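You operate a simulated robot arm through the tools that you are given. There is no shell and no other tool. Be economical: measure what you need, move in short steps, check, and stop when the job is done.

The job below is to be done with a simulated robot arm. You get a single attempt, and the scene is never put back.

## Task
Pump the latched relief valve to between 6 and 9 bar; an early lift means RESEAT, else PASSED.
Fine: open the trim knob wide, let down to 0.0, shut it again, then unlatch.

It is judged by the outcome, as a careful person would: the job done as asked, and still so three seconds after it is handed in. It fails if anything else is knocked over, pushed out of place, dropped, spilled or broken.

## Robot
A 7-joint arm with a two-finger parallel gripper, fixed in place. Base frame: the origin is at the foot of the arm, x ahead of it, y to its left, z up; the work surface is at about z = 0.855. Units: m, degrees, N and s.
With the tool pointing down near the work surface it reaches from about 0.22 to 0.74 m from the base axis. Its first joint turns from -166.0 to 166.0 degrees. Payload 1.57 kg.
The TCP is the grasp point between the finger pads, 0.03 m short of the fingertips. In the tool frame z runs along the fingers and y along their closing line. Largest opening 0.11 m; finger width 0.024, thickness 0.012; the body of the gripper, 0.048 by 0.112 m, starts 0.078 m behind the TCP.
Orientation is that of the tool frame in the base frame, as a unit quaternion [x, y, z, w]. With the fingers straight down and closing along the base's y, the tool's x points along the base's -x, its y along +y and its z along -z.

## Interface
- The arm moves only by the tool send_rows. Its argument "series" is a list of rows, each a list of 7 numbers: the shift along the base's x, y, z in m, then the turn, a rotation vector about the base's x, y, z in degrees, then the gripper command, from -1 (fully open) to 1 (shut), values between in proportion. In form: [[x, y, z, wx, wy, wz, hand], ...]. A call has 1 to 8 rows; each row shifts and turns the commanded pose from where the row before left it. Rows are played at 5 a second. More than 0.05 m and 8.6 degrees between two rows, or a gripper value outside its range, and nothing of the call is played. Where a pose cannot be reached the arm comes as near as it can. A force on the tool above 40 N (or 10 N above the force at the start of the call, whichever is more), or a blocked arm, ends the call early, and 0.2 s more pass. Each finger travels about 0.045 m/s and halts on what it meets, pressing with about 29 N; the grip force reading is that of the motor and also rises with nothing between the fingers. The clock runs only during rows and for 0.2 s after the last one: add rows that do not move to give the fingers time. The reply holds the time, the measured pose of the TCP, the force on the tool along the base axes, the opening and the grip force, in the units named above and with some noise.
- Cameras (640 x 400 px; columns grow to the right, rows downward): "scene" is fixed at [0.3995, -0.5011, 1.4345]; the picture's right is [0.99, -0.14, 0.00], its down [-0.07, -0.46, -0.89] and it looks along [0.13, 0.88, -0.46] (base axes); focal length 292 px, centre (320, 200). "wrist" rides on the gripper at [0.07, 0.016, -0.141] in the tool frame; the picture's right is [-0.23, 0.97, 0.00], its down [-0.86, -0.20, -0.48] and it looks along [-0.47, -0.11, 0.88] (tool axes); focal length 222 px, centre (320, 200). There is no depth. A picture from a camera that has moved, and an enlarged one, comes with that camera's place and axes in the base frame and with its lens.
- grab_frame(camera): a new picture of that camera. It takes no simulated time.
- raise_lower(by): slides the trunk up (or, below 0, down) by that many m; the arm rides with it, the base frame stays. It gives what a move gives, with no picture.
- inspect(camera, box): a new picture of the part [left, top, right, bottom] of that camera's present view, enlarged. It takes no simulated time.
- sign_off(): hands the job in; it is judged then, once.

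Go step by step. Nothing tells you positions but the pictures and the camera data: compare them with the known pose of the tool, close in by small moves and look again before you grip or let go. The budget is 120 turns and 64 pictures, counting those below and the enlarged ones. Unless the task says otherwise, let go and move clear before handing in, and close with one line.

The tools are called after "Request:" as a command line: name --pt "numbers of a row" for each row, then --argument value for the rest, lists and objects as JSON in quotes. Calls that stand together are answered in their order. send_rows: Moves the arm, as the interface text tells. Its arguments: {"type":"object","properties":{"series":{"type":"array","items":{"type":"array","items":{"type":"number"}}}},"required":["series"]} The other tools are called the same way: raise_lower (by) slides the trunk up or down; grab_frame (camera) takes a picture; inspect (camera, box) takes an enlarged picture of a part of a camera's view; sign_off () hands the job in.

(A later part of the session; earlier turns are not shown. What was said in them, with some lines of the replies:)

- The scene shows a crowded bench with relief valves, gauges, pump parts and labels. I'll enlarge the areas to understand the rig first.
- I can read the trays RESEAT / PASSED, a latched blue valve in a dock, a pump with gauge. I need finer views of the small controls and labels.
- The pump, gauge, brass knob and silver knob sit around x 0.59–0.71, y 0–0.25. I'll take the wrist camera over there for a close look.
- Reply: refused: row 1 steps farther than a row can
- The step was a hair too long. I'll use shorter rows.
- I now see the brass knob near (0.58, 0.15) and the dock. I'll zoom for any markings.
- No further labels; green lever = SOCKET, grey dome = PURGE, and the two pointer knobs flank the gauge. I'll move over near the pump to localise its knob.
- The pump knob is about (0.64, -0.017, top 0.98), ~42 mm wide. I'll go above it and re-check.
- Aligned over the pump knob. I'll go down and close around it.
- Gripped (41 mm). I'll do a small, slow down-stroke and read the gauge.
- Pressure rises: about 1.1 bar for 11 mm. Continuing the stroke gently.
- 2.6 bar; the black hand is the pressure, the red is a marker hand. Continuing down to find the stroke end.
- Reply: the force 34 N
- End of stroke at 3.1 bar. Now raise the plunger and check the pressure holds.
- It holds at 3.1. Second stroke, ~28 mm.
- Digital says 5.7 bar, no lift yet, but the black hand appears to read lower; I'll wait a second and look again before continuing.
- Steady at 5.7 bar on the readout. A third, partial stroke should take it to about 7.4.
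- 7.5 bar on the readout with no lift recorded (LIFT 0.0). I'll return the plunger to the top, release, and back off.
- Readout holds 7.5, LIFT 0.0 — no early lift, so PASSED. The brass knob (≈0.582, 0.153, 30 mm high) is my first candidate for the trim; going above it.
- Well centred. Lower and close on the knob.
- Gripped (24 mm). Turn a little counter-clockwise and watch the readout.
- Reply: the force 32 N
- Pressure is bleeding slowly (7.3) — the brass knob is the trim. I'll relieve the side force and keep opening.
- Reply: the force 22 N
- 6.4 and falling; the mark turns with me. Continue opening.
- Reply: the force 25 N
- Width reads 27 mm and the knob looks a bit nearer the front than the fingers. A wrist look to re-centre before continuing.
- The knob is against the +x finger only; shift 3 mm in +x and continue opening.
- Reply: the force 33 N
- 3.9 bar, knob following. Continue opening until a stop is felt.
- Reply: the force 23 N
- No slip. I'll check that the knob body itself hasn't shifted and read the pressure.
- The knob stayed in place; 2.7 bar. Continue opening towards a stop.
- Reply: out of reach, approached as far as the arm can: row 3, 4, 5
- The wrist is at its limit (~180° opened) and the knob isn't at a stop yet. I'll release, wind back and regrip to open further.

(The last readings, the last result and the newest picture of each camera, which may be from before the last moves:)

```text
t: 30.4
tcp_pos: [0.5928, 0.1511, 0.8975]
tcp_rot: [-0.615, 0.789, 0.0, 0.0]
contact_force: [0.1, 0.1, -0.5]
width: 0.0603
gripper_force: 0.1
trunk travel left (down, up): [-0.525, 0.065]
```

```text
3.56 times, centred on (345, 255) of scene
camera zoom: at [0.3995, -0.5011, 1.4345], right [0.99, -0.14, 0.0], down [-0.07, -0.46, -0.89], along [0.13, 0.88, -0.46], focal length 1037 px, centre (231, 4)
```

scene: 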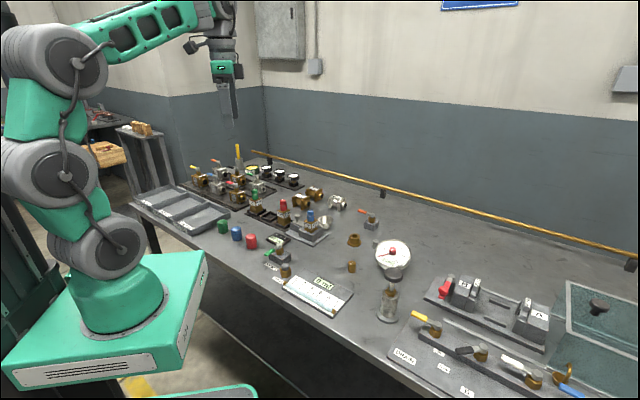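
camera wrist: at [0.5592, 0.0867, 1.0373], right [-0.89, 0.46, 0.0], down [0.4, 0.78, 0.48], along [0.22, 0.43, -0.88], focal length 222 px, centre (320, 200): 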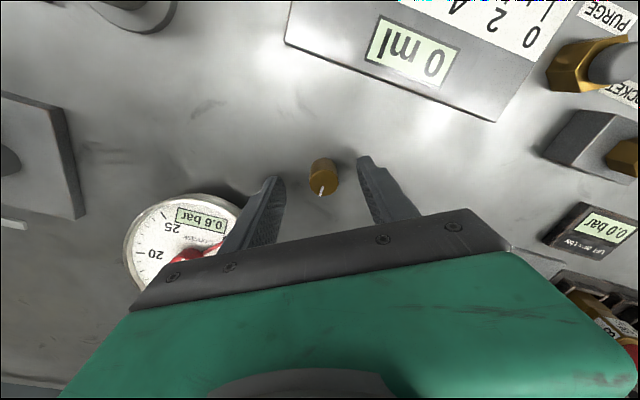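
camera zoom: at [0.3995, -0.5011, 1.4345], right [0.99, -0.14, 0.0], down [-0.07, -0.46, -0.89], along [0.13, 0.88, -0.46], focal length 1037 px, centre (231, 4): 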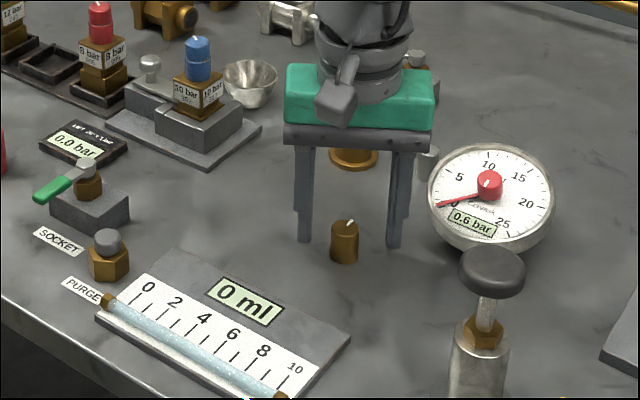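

0.6 bar and dropping. Re-centre, regrip and open further.

Request:
send_rows --pt "-0.004 -0.004 0 0 0 0 0.3" --pt "0 0 0 0 0 0 0.9" --pt "0 0 0 0 0 0 0.9" --pt "0 0 0 0 0 8 0.9" --pt "0 0 0 0 0 8 0.9" --pt "0 0 0 0 0 8 0.9" --pt "0 0 0 0 0 8 0.9" --pt "0 0 0 0 0 8 0.9"

Request:
send_rows --pt "0 0 0 0 0 8 0.9" --pt "0 0 0 0 0 8 0.9" --pt "0 0 0 0 0 8 0.9" --pt "0 0 0 0 0 8 0.9" --pt "0 0 0 0 0 8 0.9" --pt "0 0 0 0 0 0 0.9"

Request:
grab_frame --camera "wrist"

```text
t: 32.2
tcp_pos: [0.5921, 0.1496, 0.8976]
tcp_rot: [0.849, -0.529, 0.001, -0.001]
contact_force: [27.5, 1.1, -2.6]
width: 0.0235
gripper_force: 35.9
trunk travel left (down, up): [-0.525, 0.065]
```

```text
t: 33.6
tcp_pos: [0.5919, 0.1498, 0.8969]
tcp_rot: [0.979, -0.204, 0.005, -0.004]
contact_force: [6.1, 20.3, -10.4]
width: 0.0235
gripper_force: 35.9
trunk travel left (down, up): [-0.525, 0.065]
stopped in row 6: the force on the tool passed its limit (the readings are from after the stop); the commanded pose is now the measured one
```

```text
21 pictures are left
camera wrist: at [0.6479, 0.1071, 1.0383], right [-0.6, -0.8, -0.01], down [-0.71, 0.52, 0.47], along [-0.37, 0.29, -0.88], focal length 222 px, centre (320, 200)
```

wrist: 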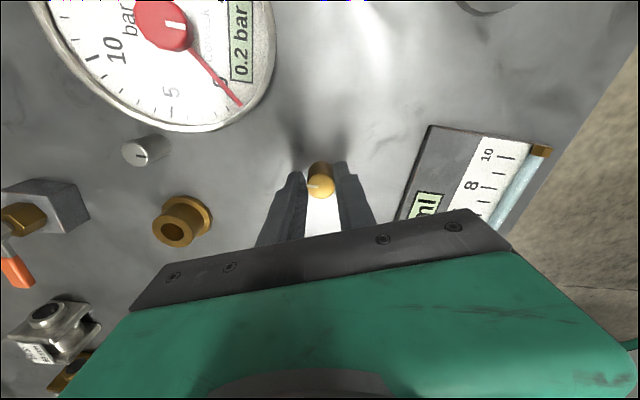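

The knob hit its stop — trim is wide open; readout 0.2. Wait for 0.0, with grip relaxed.

Request:
send_rows --pt "0 0 0 0 0 0 0.4" --pt "0 0 0 0 0 0 0.2" --pt "0 0 0 0 0 0 0.2" --pt "0 0 0 0 0 0 0.2" --pt "0 0 0 0 0 0 0.2" --pt "0 0 0 0 0 0 0.2" --pt "0 0 0 0 0 0 0.2" --pt "0 0 0 0 0 0 0.2"

Request:
send_rows --pt "-0.003 -0.002 0 0 0 0 0.2" --pt "0 0 0 0 0 0 0.2" --pt "0 0 0 0 0 0 0.2" --pt "0 0 0 0 0 0 0.2" --pt "0 0 0 0 0 0 0.2" --pt "0 0 0 0 0 0 0.2" --pt "0 0 0 0 0 0 0.2" --pt "0 0 0 0 0 0 0.2"

Request:
grab_frame --camera "wrist"

```text
t: 35.4
tcp_pos: [0.5926, 0.1468, 0.8978]
tcp_rot: [0.978, -0.207, 0.004, -0.003]
contact_force: [-0.5, 0.5, 0.4]
width: 0.0439
gripper_force: 0.1
trunk travel left (down, up): [-0.525, 0.065]
```

```text
t: 37.2
tcp_pos: [0.5878, 0.1473, 0.8976]
tcp_rot: [0.979, -0.206, 0.004, -0.002]
contact_force: [0.0, 0.2, -0.1]
width: 0.0439
gripper_force: 0.1
trunk travel left (down, up): [-0.525, 0.065]
```

```text
20 pictures are left
camera wrist: at [0.6432, 0.1026, 1.0396], right [-0.6, -0.8, -0.01], down [-0.71, 0.53, 0.47], along [-0.37, 0.29, -0.88], focal length 222 px, centre (320, 200)
```

wrist: 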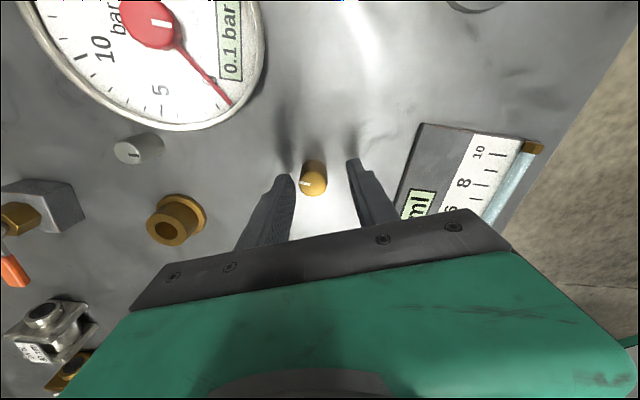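

0.1 bar — waiting a bit more.

Request:
send_rows --pt "0.002 0.002 0 0 0 0 0.2" --pt "0 0 0 0 0 0 0.2" --pt "0 0 0 0 0 0 0.2" --pt "0 0 0 0 0 0 0.2" --pt "0 0 0 0 0 0 0.2" --pt "0 0 0 0 0 0 0.2" --pt "0 0 0 0 0 0 0.2" --pt "0 0 0 0 0 0 0.2"

Request:
send_rows --pt "0 0 0 0 0 0 0.2" --pt "0 0 0 0 0 0 0.2" --pt "0 0 0 0 0 0 0.2" --pt "0 0 0 0 0 0 0.2" --pt "0 0 0 0 0 0 0.2" --pt "0 0 0 0 0 0 0.2" --pt "0 0 0 0 0 0 0.2" --pt "0 0 0 0 0 0 0.2"

Request:
send_rows --pt "0 0 0 0 0 0 0.2" --pt "0 0 0 0 0 0 0.2" --pt "0 0 0 0 0 0 0.2" --pt "0 0 0 0 0 0 0.2" --pt "0 0 0 0 0 0 0.2" --pt "0 0 0 0 0 0 0.2" --pt "0 0 0 0 0 0 0.2" --pt "0 0 0 0 0 0 0.2"

Request:
grab_frame --camera "wrist"

```text
t: 39.0
tcp_pos: [0.5908, 0.1482, 0.8971]
tcp_rot: [0.978, -0.207, 0.004, -0.003]
contact_force: [0.6, 0.1, 0.2]
width: 0.0443
gripper_force: 0.0
trunk travel left (down, up): [-0.525, 0.065]
```

```text
t: 40.8
tcp_pos: [0.5908, 0.1486, 0.8977]
tcp_rot: [0.979, -0.206, 0.005, -0.003]
contact_force: [-0.2, 0.2, 0.2]
width: 0.0439
gripper_force: 0.1
trunk travel left (down, up): [-0.525, 0.065]
```

```text
t: 42.6
tcp_pos: [0.5899, 0.149, 0.899]
tcp_rot: [0.978, -0.206, 0.004, -0.002]
contact_force: [0.0, 0.2, 0.5]
width: 0.0439
gripper_force: 0.1
trunk travel left (down, up): [-0.525, 0.065]
```

```text
19 pictures are left
camera wrist: at [0.6452, 0.105, 1.0393], right [-0.6, -0.8, -0.01], down [-0.71, 0.53, 0.47], along [-0.37, 0.29, -0.88], focal length 222 px, centre (320, 200)
```

wrist: 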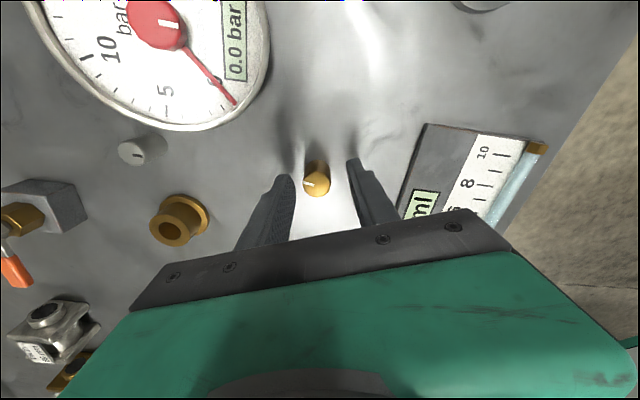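

0.0 bar. Now grip and turn the trim clockwise to shut.

Request:
send_rows --pt "0 0 0 0 0 0 0.9" --pt "0 0 0 0 0 0 0.9" --pt "0 0 0 0 0 -8 0.9" --pt "0 0 0 0 0 -8 0.9" --pt "0 0 0 0 0 -8 0.9" --pt "0 0 0 0 0 -8 0.9" --pt "0 0 0 0 0 -8 0.9" --pt "0 0 0 0 0 -8 0.9"

Request:
send_rows --pt "0 0 0 0 0 -8 0.9" --pt "0 0 0 0 0 -8 0.9" --pt "0 0 0 0 0 -8 0.9" --pt "0 0 0 0 0 -8 0.9" --pt "0 0 0 0 0 -8 0.9" --pt "0 0 0 0 0 -8 0.9" --pt "0 0 0 0 0 -8 0.9" --pt "0 0 0 0 0 0 0.9"

Request:
inspect --camera "wrist" --box '[220, 120, 420, 245]'

```text
t: 44.4
tcp_pos: [0.5908, 0.1503, 0.8974]
tcp_rot: [0.81, -0.586, 0.005, -0.001]
contact_force: [3.3, 30.8, -3.3]
width: 0.0233
gripper_force: 35.3
trunk travel left (down, up): [-0.525, 0.065]
```

```text
t: 46.2
tcp_pos: [0.5879, 0.1496, 0.898]
tcp_rot: [-0.441, 0.898, -0.006, -0.004]
contact_force: [-16.3, 28.2, -3.6]
width: 0.0234
gripper_force: 35.3
trunk travel left (down, up): [-0.525, 0.065]
```

```text
3.20 times, centred on (320, 182) of wrist
camera zoom: at [0.5321, 0.1063, 1.0397], right [-0.63, 0.78, -0.01], down [0.68, 0.56, 0.47], along [0.37, 0.29, -0.88], focal length 711 px, centre (320, 256)
```

zoom: 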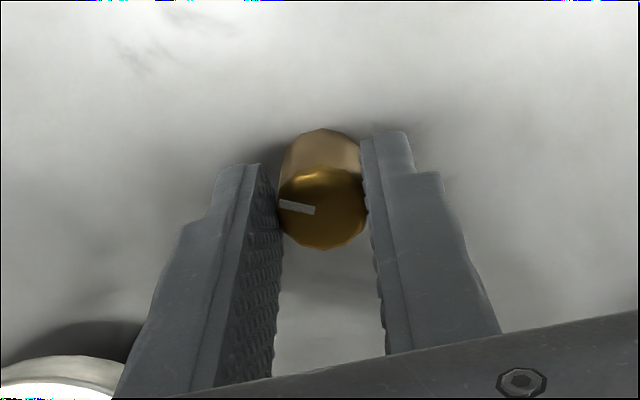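

The knob follows; about 50° remain. Continue clockwise to the stop.

Request:
send_rows --pt "-0.001 0.002 0 0 0 0 0.9" --pt "0 0 0 0 0 -8 0.9" --pt "0 0 0 0 0 -8 0.9" --pt "0 0 0 0 0 -8 0.9" --pt "0 0 0 0 0 -8 0.9" --pt "0 0 0 0 0 -8 0.9" --pt "0 0 0 0 0 -8 0.9" --pt "0 0 0 0 0 0 0.9"

Request:
send_rows --pt "0 0 0 0 0 -8 0.9" --pt "0 0 0 0 0 -8 0.9" --pt "0 0 0 0 0 -6 0.9" --pt "0 0 0 0 0 0 0.9"

Request:
inspect --camera "wrist" --box '[220, 120, 420, 245]'

```text
t: 48.0
tcp_pos: [0.5881, 0.1509, 0.8976]
tcp_rot: [-0.038, 0.999, -0.004, -0.004]
contact_force: [-26.9, 25.1, -7.6]
width: 0.0236
gripper_force: 35.9
trunk travel left (down, up): [-0.525, 0.065]
```

```text
t: 49.0
tcp_pos: [0.5903, 0.1522, 0.8995]
tcp_rot: [0.152, 0.988, -0.002, -0.003]
contact_force: [-15.4, 29.9, -9.8]
width: 0.0233
gripper_force: 35.6
trunk travel left (down, up): [-0.525, 0.065]
```

```text
3.20 times, centred on (320, 182) of wrist
camera zoom: at [0.5282, 0.1895, 1.0399], right [0.51, 0.86, -0.01], down [0.76, -0.45, 0.48], along [0.41, -0.25, -0.88], focal length 711 px, centre (320, 256)
```

zoom: 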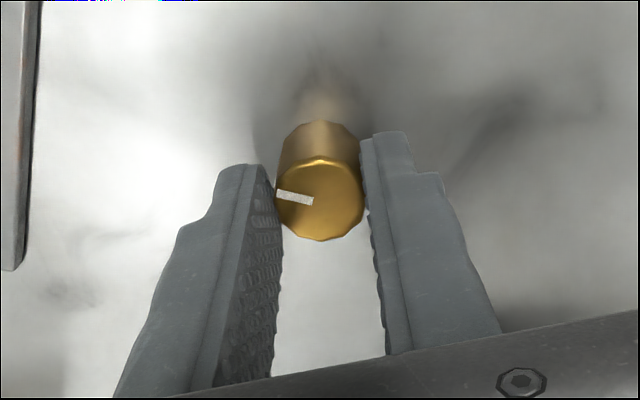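

The mark is about back at its starting angle. I'll nudge a bit further clockwise to be sure it is against the shut stop.

Request:
send_rows --pt "-0.001 0.002 0 0 0 -8 0.9" --pt "0 0 0 0 0 -8 0.9" --pt "0 0 0 0 0 0 0.9"

Request:
inspect --camera "wrist" --box '[220, 120, 420, 245]'

```text
t: 49.8
tcp_pos: [0.5926, 0.1504, 0.8986]
tcp_rot: [0.292, 0.956, -0.003, -0.002]
contact_force: [9.2, 12.2, -6.7]
width: 0.0233
gripper_force: 35.9
trunk travel left (down, up): [-0.525, 0.065]
```

```text
3.20 times, centred on (320, 182) of wrist
camera zoom: at [0.5432, 0.2036, 1.0403], right [0.73, 0.68, -0.01], down [0.6, -0.64, 0.48], along [0.32, -0.35, -0.88], focal length 711 px, centre (320, 256)
```

zoom: 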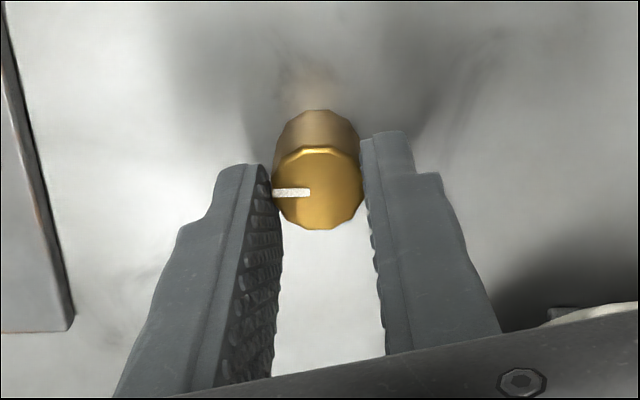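

The tool now slips on the knob: it is against the shut stop. Release, rise, and move over to look at the latch on the dock.

Request:
send_rows --pt "0 0 0 0 0 0 0.2" --pt "0 0 0 0 0 0 -0.2" --pt "0 0 0.04 0 0 8 -0.2" --pt "0 0 0.045 0 0 8 -0.2" --pt "-0.01 0.01 0.045 0 0 8 -0.2" --pt "-0.03 0.03 0.02 0 0 8 -0.2" --pt "-0.03 0.03 0 0 0 2 -0.2" --pt "-0.03 0.03 0 0 0 0 -0.2"

Request:
send_rows --pt "-0.03 0.035 0 0 0 0 -0.2" --pt "-0.02 0.035 0 0 0 0 -0.2" --pt "0 0 0 0 0 0 -0.2"

Request:
grab_frame --camera "wrist"

Request:
inspect --camera "scene" --box '[255, 180, 435, 290]'

```text
t: 51.6
tcp_pos: [0.4877, 0.2512, 1.05]
tcp_rot: [-0.001, 1.0, -0.003, -0.003]
contact_force: [0.6, -0.5, 0.0]
width: 0.0661
gripper_force: 0.1
trunk travel left (down, up): [-0.525, 0.065]
```

```text
t: 52.4
tcp_pos: [0.4368, 0.3211, 1.0476]
tcp_rot: [-0.001, 1.0, -0.004, -0.004]
contact_force: [-0.2, 0.5, -0.4]
width: 0.066
gripper_force: 0.1
trunk travel left (down, up): [-0.525, 0.065]
```

```text
15 pictures are left
camera wrist: at [0.367, 0.3378, 1.189], right [0.22, 0.97, -0.01], down [0.86, -0.19, 0.47], along [0.46, -0.11, -0.88], focal length 222 px, centre (320, 200)
```

wrist: 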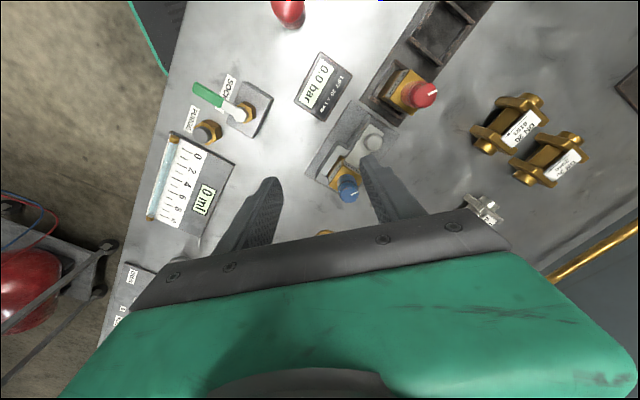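

```text
3.56 times, centred on (345, 235) of scene
camera zoom: at [0.3995, -0.5011, 1.4345], right [0.99, -0.14, 0.0], down [-0.07, -0.46, -0.89], along [0.13, 0.88, -0.46], focal length 1037 px, centre (231, 76)
```

zoom: 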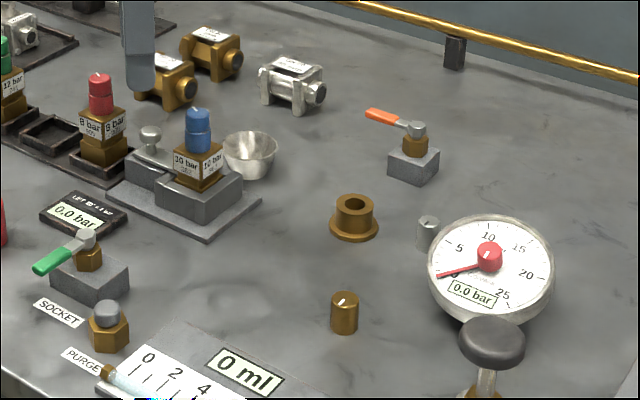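

Trim mark is back to its original angle, gauge 0.0, LIFT 0.0. Zoom on the latch to see how it works.

Request:
inspect --camera "wrist" --box '[300, 80, 440, 210]'

```text
3.08 times, centred on (370, 145) of wrist
camera zoom: at [0.367, 0.3378, 1.189], right [0.22, 0.97, -0.01], down [0.86, -0.19, 0.47], along [0.46, -0.11, -0.88], focal length 684 px, centre (166, 369)
```

zoom: 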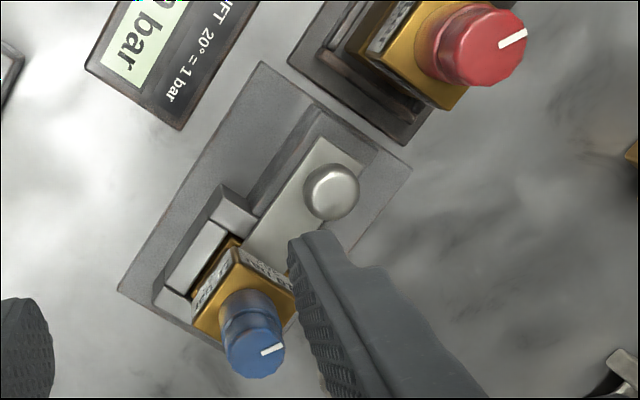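

The latch is a sliding bar with a mushroom knob (~0.448, 0.385, top 0.914), sliding away from the valve along (-0.7, +0.7). I'll position above with the fingers closing across the slide.

Request:
send_rows --pt "0.002 0.012 0 0 0 -7.5 -0.2" --pt "0.002 0.012 0 0 0 -7.5 -0.2" --pt "0.002 0.012 0 0 0 -7.5 -0.2" --pt "0.002 0.012 0 0 0 -7.5 -0.2" --pt "0.002 0.011 0 0 0 -7.5 -0.2" --pt "0.001 0.005 -0.02 0 0 -7.5 -0.2" --pt "0 0 0 0 0 0 -0.2"

Request:
grab_frame --camera "wrist"

```text
t: 54.0
tcp_pos: [0.4514, 0.385, 1.0275]
tcp_rot: [0.381, 0.924, -0.002, -0.005]
contact_force: [0.0, 0.5, 0.5]
width: 0.066
gripper_force: 0.1
trunk travel left (down, up): [-0.525, 0.065]
```

```text
12 pictures are left
camera wrist: at [0.4146, 0.4452, 1.1688], right [0.85, 0.53, -0.01], down [0.47, -0.74, 0.47], along [0.24, -0.41, -0.88], focal length 222 px, centre (320, 200)
```

wrist: 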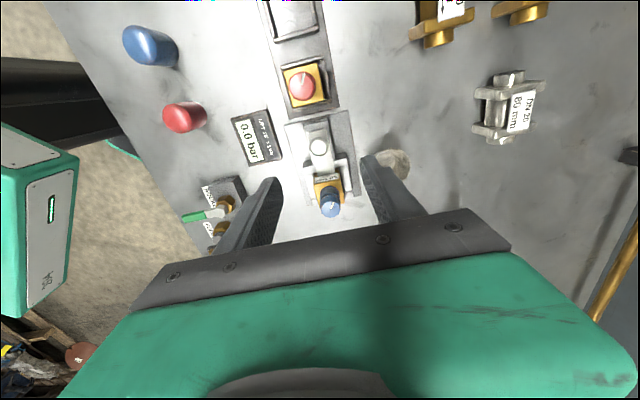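

Latch knob confirmed at (0.447, 0.3845). Descend and grip it.

Request:
send_rows --pt "-0.004 -0.001 -0.035 0 0 0 0.1" --pt "0 0 -0.035 0 0 0 0.1" --pt "0 0 -0.028 0 0 0 0.1" --pt "0 0 0 0 0 0 0.5" --pt "0 0 0 0 0 0 0.9" --pt "0 0 0 0 0 0 0.9"

Request:
inspect --camera "wrist" --box '[220, 80, 420, 245]'

```text
t: 55.4
tcp_pos: [0.4469, 0.3878, 0.9281]
tcp_rot: [0.381, 0.925, 0.0, -0.004]
contact_force: [16.9, 17.8, -5.5]
width: 0.0212
gripper_force: 20.4
trunk travel left (down, up): [-0.525, 0.065]
```

```text
2.42 times, centred on (320, 162) of wrist
camera zoom: at [0.4092, 0.4468, 1.0712], right [0.85, 0.53, 0.0], down [0.47, -0.75, 0.47], along [0.25, -0.4, -0.88], focal length 538 px, centre (320, 291)
```

zoom: 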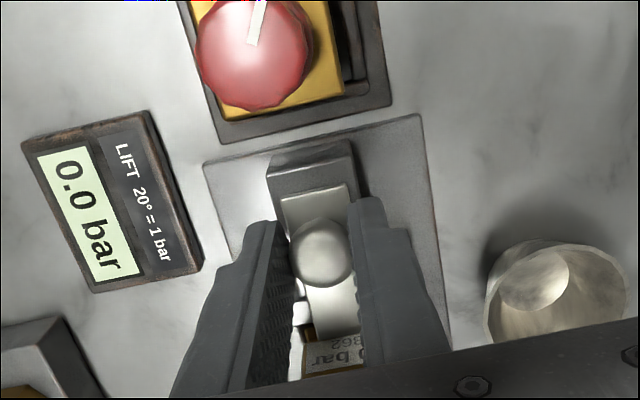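

Gripped (21 mm). Slide the latch away from the valve in small steps.

Request:
send_rows --pt "0.001 0.001 0 0 0 0 0.9" --pt "-0.0034 0.0036 0 0 0 0 0.9" --pt "-0.0034 0.0036 0 0 0 0 0.9" --pt "-0.0034 0.0036 0 0 0 0 0.9" --pt "-0.0034 0.0036 0 0 0 0 0.9" --pt "0 0 0 0 0 0 0.9"

Request:
inspect --camera "wrist" --box '[220, 80, 420, 245]'

```text
t: 56.8
tcp_pos: [0.4376, 0.399, 0.9295]
tcp_rot: [0.383, 0.924, -0.002, -0.005]
contact_force: [25.6, 3.0, 0.9]
width: 0.0207
gripper_force: 34.3
trunk travel left (down, up): [-0.525, 0.065]
```

```text
2.42 times, centred on (320, 162) of wrist
camera zoom: at [0.3982, 0.4594, 1.0712], right [0.85, 0.53, -0.01], down [0.47, -0.75, 0.47], along [0.24, -0.41, -0.88], focal length 538 px, centre (320, 291)
```

zoom: 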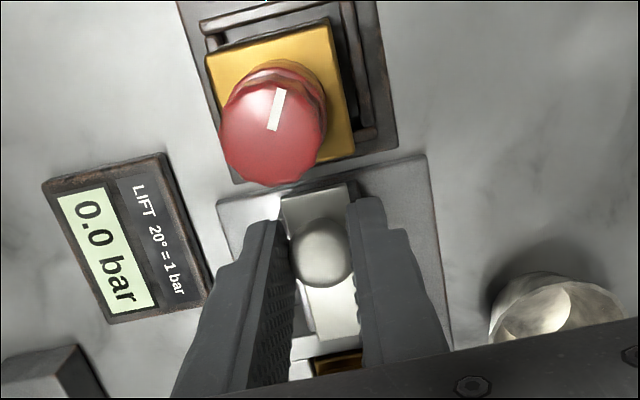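

It slid about 15 mm. Push a little further to find its end.

Request:
send_rows --pt "-0.0034 0.0036 0 0 0 0 0.9" --pt "-0.002 0.002 0 0 0 0 0.9" --pt "0 0 0 0 0 0 0.9"

Request:
send_rows --pt "0 0 0 0 0 0 0.4" --pt "0 0 0 0 0 0 0" --pt "0 0 0.03 0 0 0 0" --pt "0 0 0.04 0 0 0 0" --pt "0 0 0.04 0 0 0 -0.3" --pt "0 0 0 0 0 0 -0.3"

Request:
grab_frame --camera "wrist"

```text
t: 57.6
tcp_pos: [0.4301, 0.4041, 0.9299]
tcp_rot: [0.381, 0.924, -0.002, -0.006]
contact_force: [31.9, -3.3, 0.6]
width: 0.0207
gripper_force: 34.1
trunk travel left (down, up): [-0.525, 0.065]
```

```text
t: 59.0
tcp_pos: [0.4303, 0.403, 1.0406]
tcp_rot: [0.381, 0.925, -0.003, -0.005]
contact_force: [-1.2, 0.5, 0.0]
width: 0.0714
gripper_force: 0.1
trunk travel left (down, up): [-0.525, 0.065]
```

```text
9 pictures are left
camera wrist: at [0.3921, 0.4642, 1.1814], right [0.85, 0.53, -0.01], down [0.47, -0.74, 0.47], along [0.25, -0.41, -0.88], focal length 222 px, centre (320, 200)
```

wrist: 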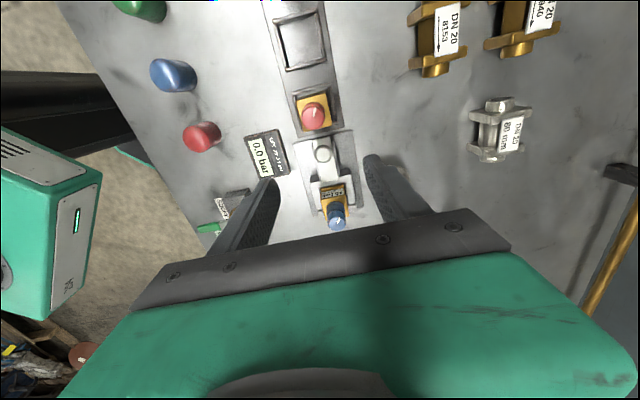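

The latch is drawn back ~16 mm, freeing the valve. Next: position over the blue 10 bar valve (≈0.4905, 0.345), to grip its square body rather than the adjustable cap.

Request:
send_rows --pt "0.03 -0.029 0 0 0 0 -0.1" --pt "0.03 -0.029 0 0 0 0 -0.1" --pt "0 0 -0.015 0 0 0 -0.1" --pt "0 0 0 0 0 0 -0.1"

Request:
grab_frame --camera "wrist"

```text
t: 60.0
tcp_pos: [0.4873, 0.3464, 1.027]
tcp_rot: [0.38, 0.925, -0.002, -0.004]
contact_force: [-0.4, -0.1, 0.3]
width: 0.0605
gripper_force: 0.0
trunk travel left (down, up): [-0.525, 0.065]
```

```text
8 pictures are left
camera wrist: at [0.4505, 0.4064, 1.1665], right [0.85, 0.53, -0.01], down [0.47, -0.74, 0.47], along [0.25, -0.41, -0.88], focal length 222 px, centre (320, 200)
```

wrist: 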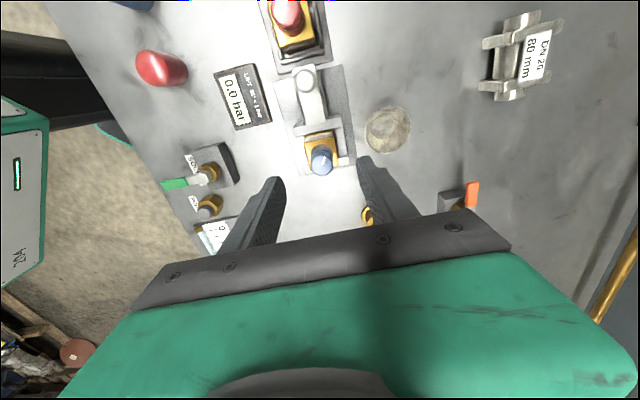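

Centre refined to (0.4885, 0.345) and the body is aligned with the fingers. Descend and grip the body.

Request:
send_rows --pt "0.001 -0.001 -0.04 0 0 0 -0.1" --pt "0 0 -0.04 0 0 0 -0.1" --pt "0 0 -0.025 0 0 0 -0.1" --pt "0 0 0 0 0 0 0.2" --pt "0 0 0 0 0 0 0.7" --pt "0 0 0 0 0 0 0.7"

Request:
inspect --camera "wrist" --box '[220, 80, 420, 245]'

```text
t: 61.4
tcp_pos: [0.4882, 0.3464, 0.9201]
tcp_rot: [0.381, 0.925, -0.002, -0.004]
contact_force: [1.6, 1.5, -0.1]
width: 0.0351
gripper_force: 24.8
trunk travel left (down, up): [-0.525, 0.065]
```

```text
2.42 times, centred on (320, 162) of wrist
camera zoom: at [0.4495, 0.4075, 1.0613], right [0.85, 0.53, -0.01], down [0.47, -0.74, 0.47], along [0.25, -0.41, -0.88], focal length 538 px, centre (320, 291)
```

zoom: 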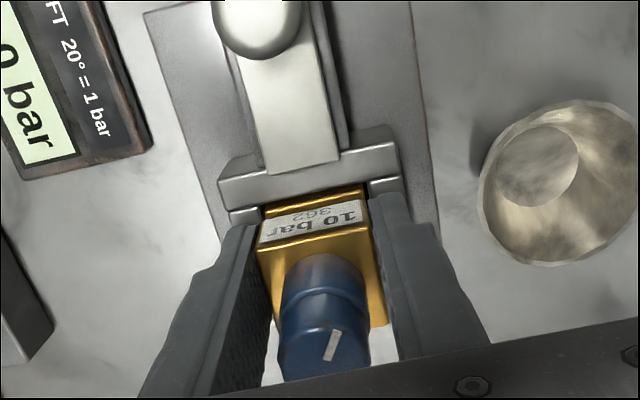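

Body gripped at 35 mm and the latch bar is clear of it. Lift gently straight up.

Request:
send_rows --pt "0 0 0.005 0 0 0 1" --pt "0 0 0.01 0 0 0 1" --pt "0 0 0.015 0 0 0 1" --pt "0 0 0.02 0 0 0 1" --pt "0 0 0.03 0 0 0 1" --pt "0 0 0.04 0 0 0 1" --pt "0 0 0 0 0 0 1"

Request:
grab_frame --camera "scene"

```text
t: 63.0
tcp_pos: [0.4863, 0.3453, 1.0419]
tcp_rot: [0.381, 0.925, -0.003, -0.004]
contact_force: [0.1, -0.1, -5.0]
width: 0.0347
gripper_force: 28.9
trunk travel left (down, up): [-0.525, 0.065]
```

```text
6 pictures are left
```

scene: 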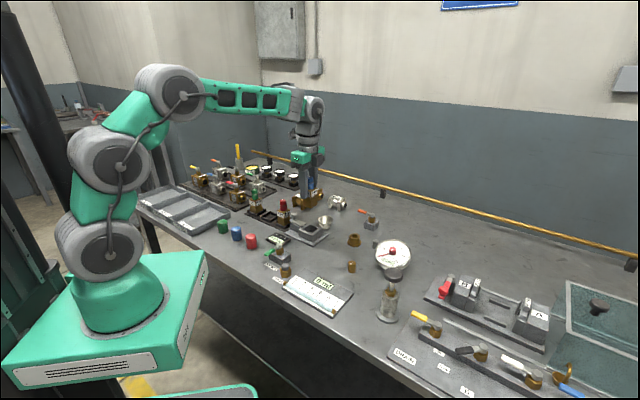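

The valve is out cleanly. Carry it high over the racks to the PASSED tray, centre about (0.097, 0.48).

Request:
send_rows --pt "0 0 0.04 0 0 0 1" --pt "0 0 0.04 0 0 0 1" --pt "-0.04 0.014 0.01 0 0 0 1" --pt "-0.044 0.015 0 0 0 0 1" --pt "-0.044 0.015 0 0 0 0 1" --pt "-0.044 0.015 0 0 0 0 1" --pt "-0.044 0.015 0 0 0 0 1" --pt "-0.044 0.015 0 0 0 0 1"

Request:
send_rows --pt "-0.044 0.015 0 0 0 0 1" --pt "-0.044 0.015 0 0 0 0 1" --pt "-0.041 0.016 0 0 0 0 1" --pt "0 0 0 0 0 0 1"

Request:
grab_frame --camera "wrist"

```text
t: 64.8
tcp_pos: [0.2293, 0.4342, 1.1314]
tcp_rot: [0.381, 0.924, -0.002, -0.004]
contact_force: [0.4, 0.8, -4.8]
width: 0.0347
gripper_force: 28.6
trunk travel left (down, up): [-0.525, 0.065]
```

```text
t: 65.8
tcp_pos: [0.1006, 0.4839, 1.128]
tcp_rot: [0.381, 0.924, -0.002, -0.005]
contact_force: [0.2, -0.5, -3.7]
width: 0.0349
gripper_force: 28.5
trunk travel left (down, up): [-0.525, 0.065]
```

```text
5 pictures are left
camera wrist: at [0.0634, 0.5444, 1.2693], right [0.85, 0.53, -0.01], down [0.47, -0.74, 0.47], along [0.25, -0.41, -0.88], focal length 222 px, centre (320, 200)
```

wrist: 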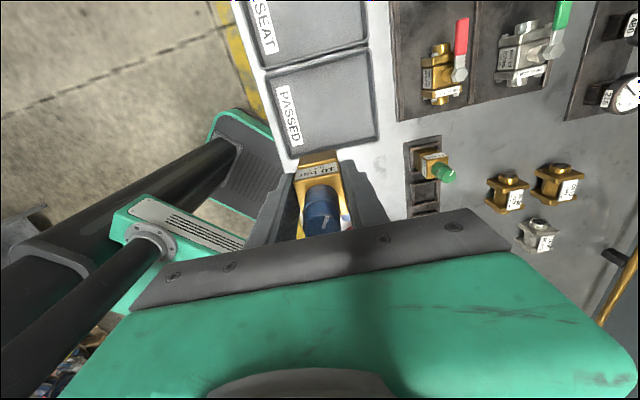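

The PASSED tray is just ahead; its centre is about (0.095, 0.505). Shift, descend, then check before the last bit.

Request:
send_rows --pt "-0.005 0.02 -0.02 0 0 0 1" --pt "0 0 -0.045 0 0 0 1" --pt "0 0 -0.045 0 0 0 1" --pt "0 0 -0.045 0 0 0 1" --pt "0 0 -0.02 0 0 0 1" --pt "0 0 0 0 0 0 1"

Request:
grab_frame --camera "wrist"

```text
t: 67.2
tcp_pos: [0.0956, 0.5002, 0.9534]
tcp_rot: [0.381, 0.924, -0.001, -0.004]
contact_force: [0.8, 0.8, -4.6]
width: 0.0347
gripper_force: 28.9
trunk travel left (down, up): [-0.525, 0.065]
```

```text
4 pictures are left
camera wrist: at [0.0581, 0.5616, 1.0946], right [0.85, 0.53, -0.01], down [0.47, -0.74, 0.47], along [0.25, -0.41, -0.88], focal length 222 px, centre (320, 200)
```

wrist: 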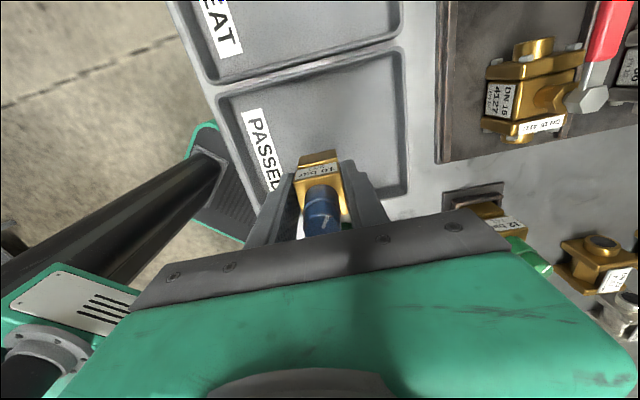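

The tray centre works out to (0.091, 0.51); nearly there. Nudge and lower slowly until it touches.

Request:
send_rows --pt "-0.003 0.007 -0.008 0 0 0 1" --pt "0 0 -0.006 0 0 0 1" --pt "0 0 -0.005 0 0 0 1" --pt "0 0 -0.004 0 0 0 1" --pt "0 0 0 0 0 0 1"

```text
t: 68.4
tcp_pos: [0.0901, 0.5087, 0.9314]
tcp_rot: [0.38, 0.925, -0.002, -0.005]
contact_force: [-0.3, 1.0, -4.9]
width: 0.035
gripper_force: 28.9
trunk travel left (down, up): [-0.525, 0.065]
```

No contact yet; continue in 3 mm steps.

Request:
send_rows --pt "0 0 -0.003 0 0 0 1" --pt "0 0 -0.003 0 0 0 1" --pt "0 0 0 0 0 0 1"

Request:
send_rows --pt "0 0 -0.003 0 0 0 1" --pt "0 0 0 0 0 0 1"

Request:
send_rows --pt "0 0 -0.003 0 0 0 1" --pt "0 0 0 0 0 0 1"

```text
t: 69.2
tcp_pos: [0.0925, 0.5078, 0.925]
tcp_rot: [0.382, 0.924, -0.002, -0.005]
contact_force: [-0.2, -0.1, -4.6]
width: 0.0349
gripper_force: 29.1
trunk travel left (down, up): [-0.525, 0.065]
```

```text
t: 69.8
tcp_pos: [0.0922, 0.5085, 0.9235]
tcp_rot: [0.38, 0.925, -0.002, -0.005]
contact_force: [-0.6, 0.4, -3.5]
width: 0.0347
gripper_force: 29.2
trunk travel left (down, up): [-0.525, 0.065]
```

```text
t: 70.4
tcp_pos: [0.0909, 0.5082, 0.9207]
tcp_rot: [0.381, 0.925, -0.002, -0.004]
contact_force: [-0.1, -0.4, -4.8]
width: 0.0344
gripper_force: 29.6
trunk travel left (down, up): [-0.525, 0.065]
```

Still hanging at full weight; continue down carefully, one step at a time.

Request:
send_rows --pt "0 0 -0.003 0 0 0 1" --pt "0 0 0 0 0 0 1"

Request:
send_rows --pt "0 0 -0.003 0 0 0 1" --pt "0 0 0 0 0 0 1"

```text
t: 71.0
tcp_pos: [0.0909, 0.5086, 0.917]
tcp_rot: [0.381, 0.924, -0.003, -0.004]
contact_force: [0.3, -0.4, -4.2]
width: 0.0346
gripper_force: 29.1
trunk travel left (down, up): [-0.525, 0.065]
```

```text
t: 71.6
tcp_pos: [0.0913, 0.5071, 0.9163]
tcp_rot: [0.381, 0.925, 0.0, -0.005]
contact_force: [0.5, -4.6, 17.2]
width: 0.0345
gripper_force: 29.1
trunk travel left (down, up): [-0.525, 0.065]
```

Contact with the tray floor. Ease up a millimetre, open, and check before retreating.

Request:
send_rows --pt "0 0 0.001 0 0 0 0.8" --pt "0 0 0 0 0 0 0.3" --pt "0 0 0 0 0 0 0" --pt "0 0 0 0 0 0 -0.1" --pt "0 0 0 0 0 0 -0.1" --pt "0 0 0.03 0 0 0 -0.1" --pt "0 0 0.04 0 0 0 -0.1" --pt "0 0 0.045 0 0 0 -0.1"

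Request:
send_rows --pt "0.03 -0.03 0.02 0 0 0 -0.1" --pt "0.03 -0.03 0.02 0 0 0 -0.1" --pt "0.03 -0.03 0 0 0 0 -0.1" --pt "0 0 0 0 0 0 -0.1"

Request:
grab_frame --camera "wrist"

Request:
inspect --camera "scene" --box '[120, 140, 440, 340]'

```text
t: 73.4
tcp_pos: [0.0932, 0.508, 1.0323]
tcp_rot: [0.381, 0.924, -0.002, -0.006]
contact_force: [0.2, -0.1, 1.5]
width: 0.0606
gripper_force: 0.1
trunk travel left (down, up): [-0.525, 0.065]
```

```text
t: 74.4
tcp_pos: [0.1853, 0.4194, 1.0704]
tcp_rot: [0.38, 0.925, -0.002, -0.004]
contact_force: [0.5, -0.1, 0.2]
width: 0.0605
gripper_force: 0.1
trunk travel left (down, up): [-0.525, 0.065]
```

```text
3 pictures are left
camera wrist: at [0.1482, 0.4808, 1.2116], right [0.85, 0.53, -0.01], down [0.47, -0.74, 0.47], along [0.25, -0.41, -0.88], focal length 222 px, centre (320, 200)
```

wrist: 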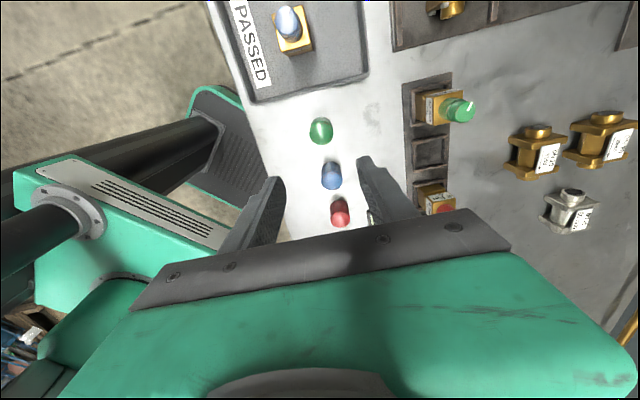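

```text
2.00 times, centred on (280, 240) of scene
camera zoom: at [0.3995, -0.5011, 1.4345], right [0.99, -0.14, 0.0], down [-0.07, -0.46, -0.89], along [0.13, 0.88, -0.46], focal length 583 px, centre (400, 120)
```

zoom: 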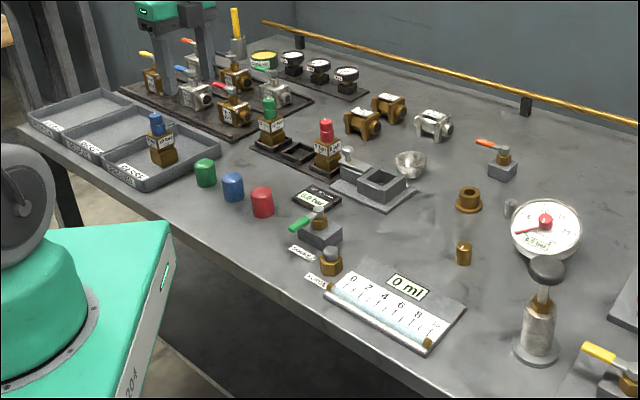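

The blue valve stands upright in the PASSED tray, the gauge is at 0.0, the trim is shut, the latch is drawn back, and nothing else has moved. The arm is clear, so I'm handing in.

Request:
sign_off

```text
The job is handed in.
```

I pumped the latched 10 bar valve to 7.5 bar with no early lift, let it down to 0.0 through the wide-open trim knob, shut the knob, drew back the latch and stood the valve in PASSED; I took the green SOCKET lever to be open and did not touch or test it.
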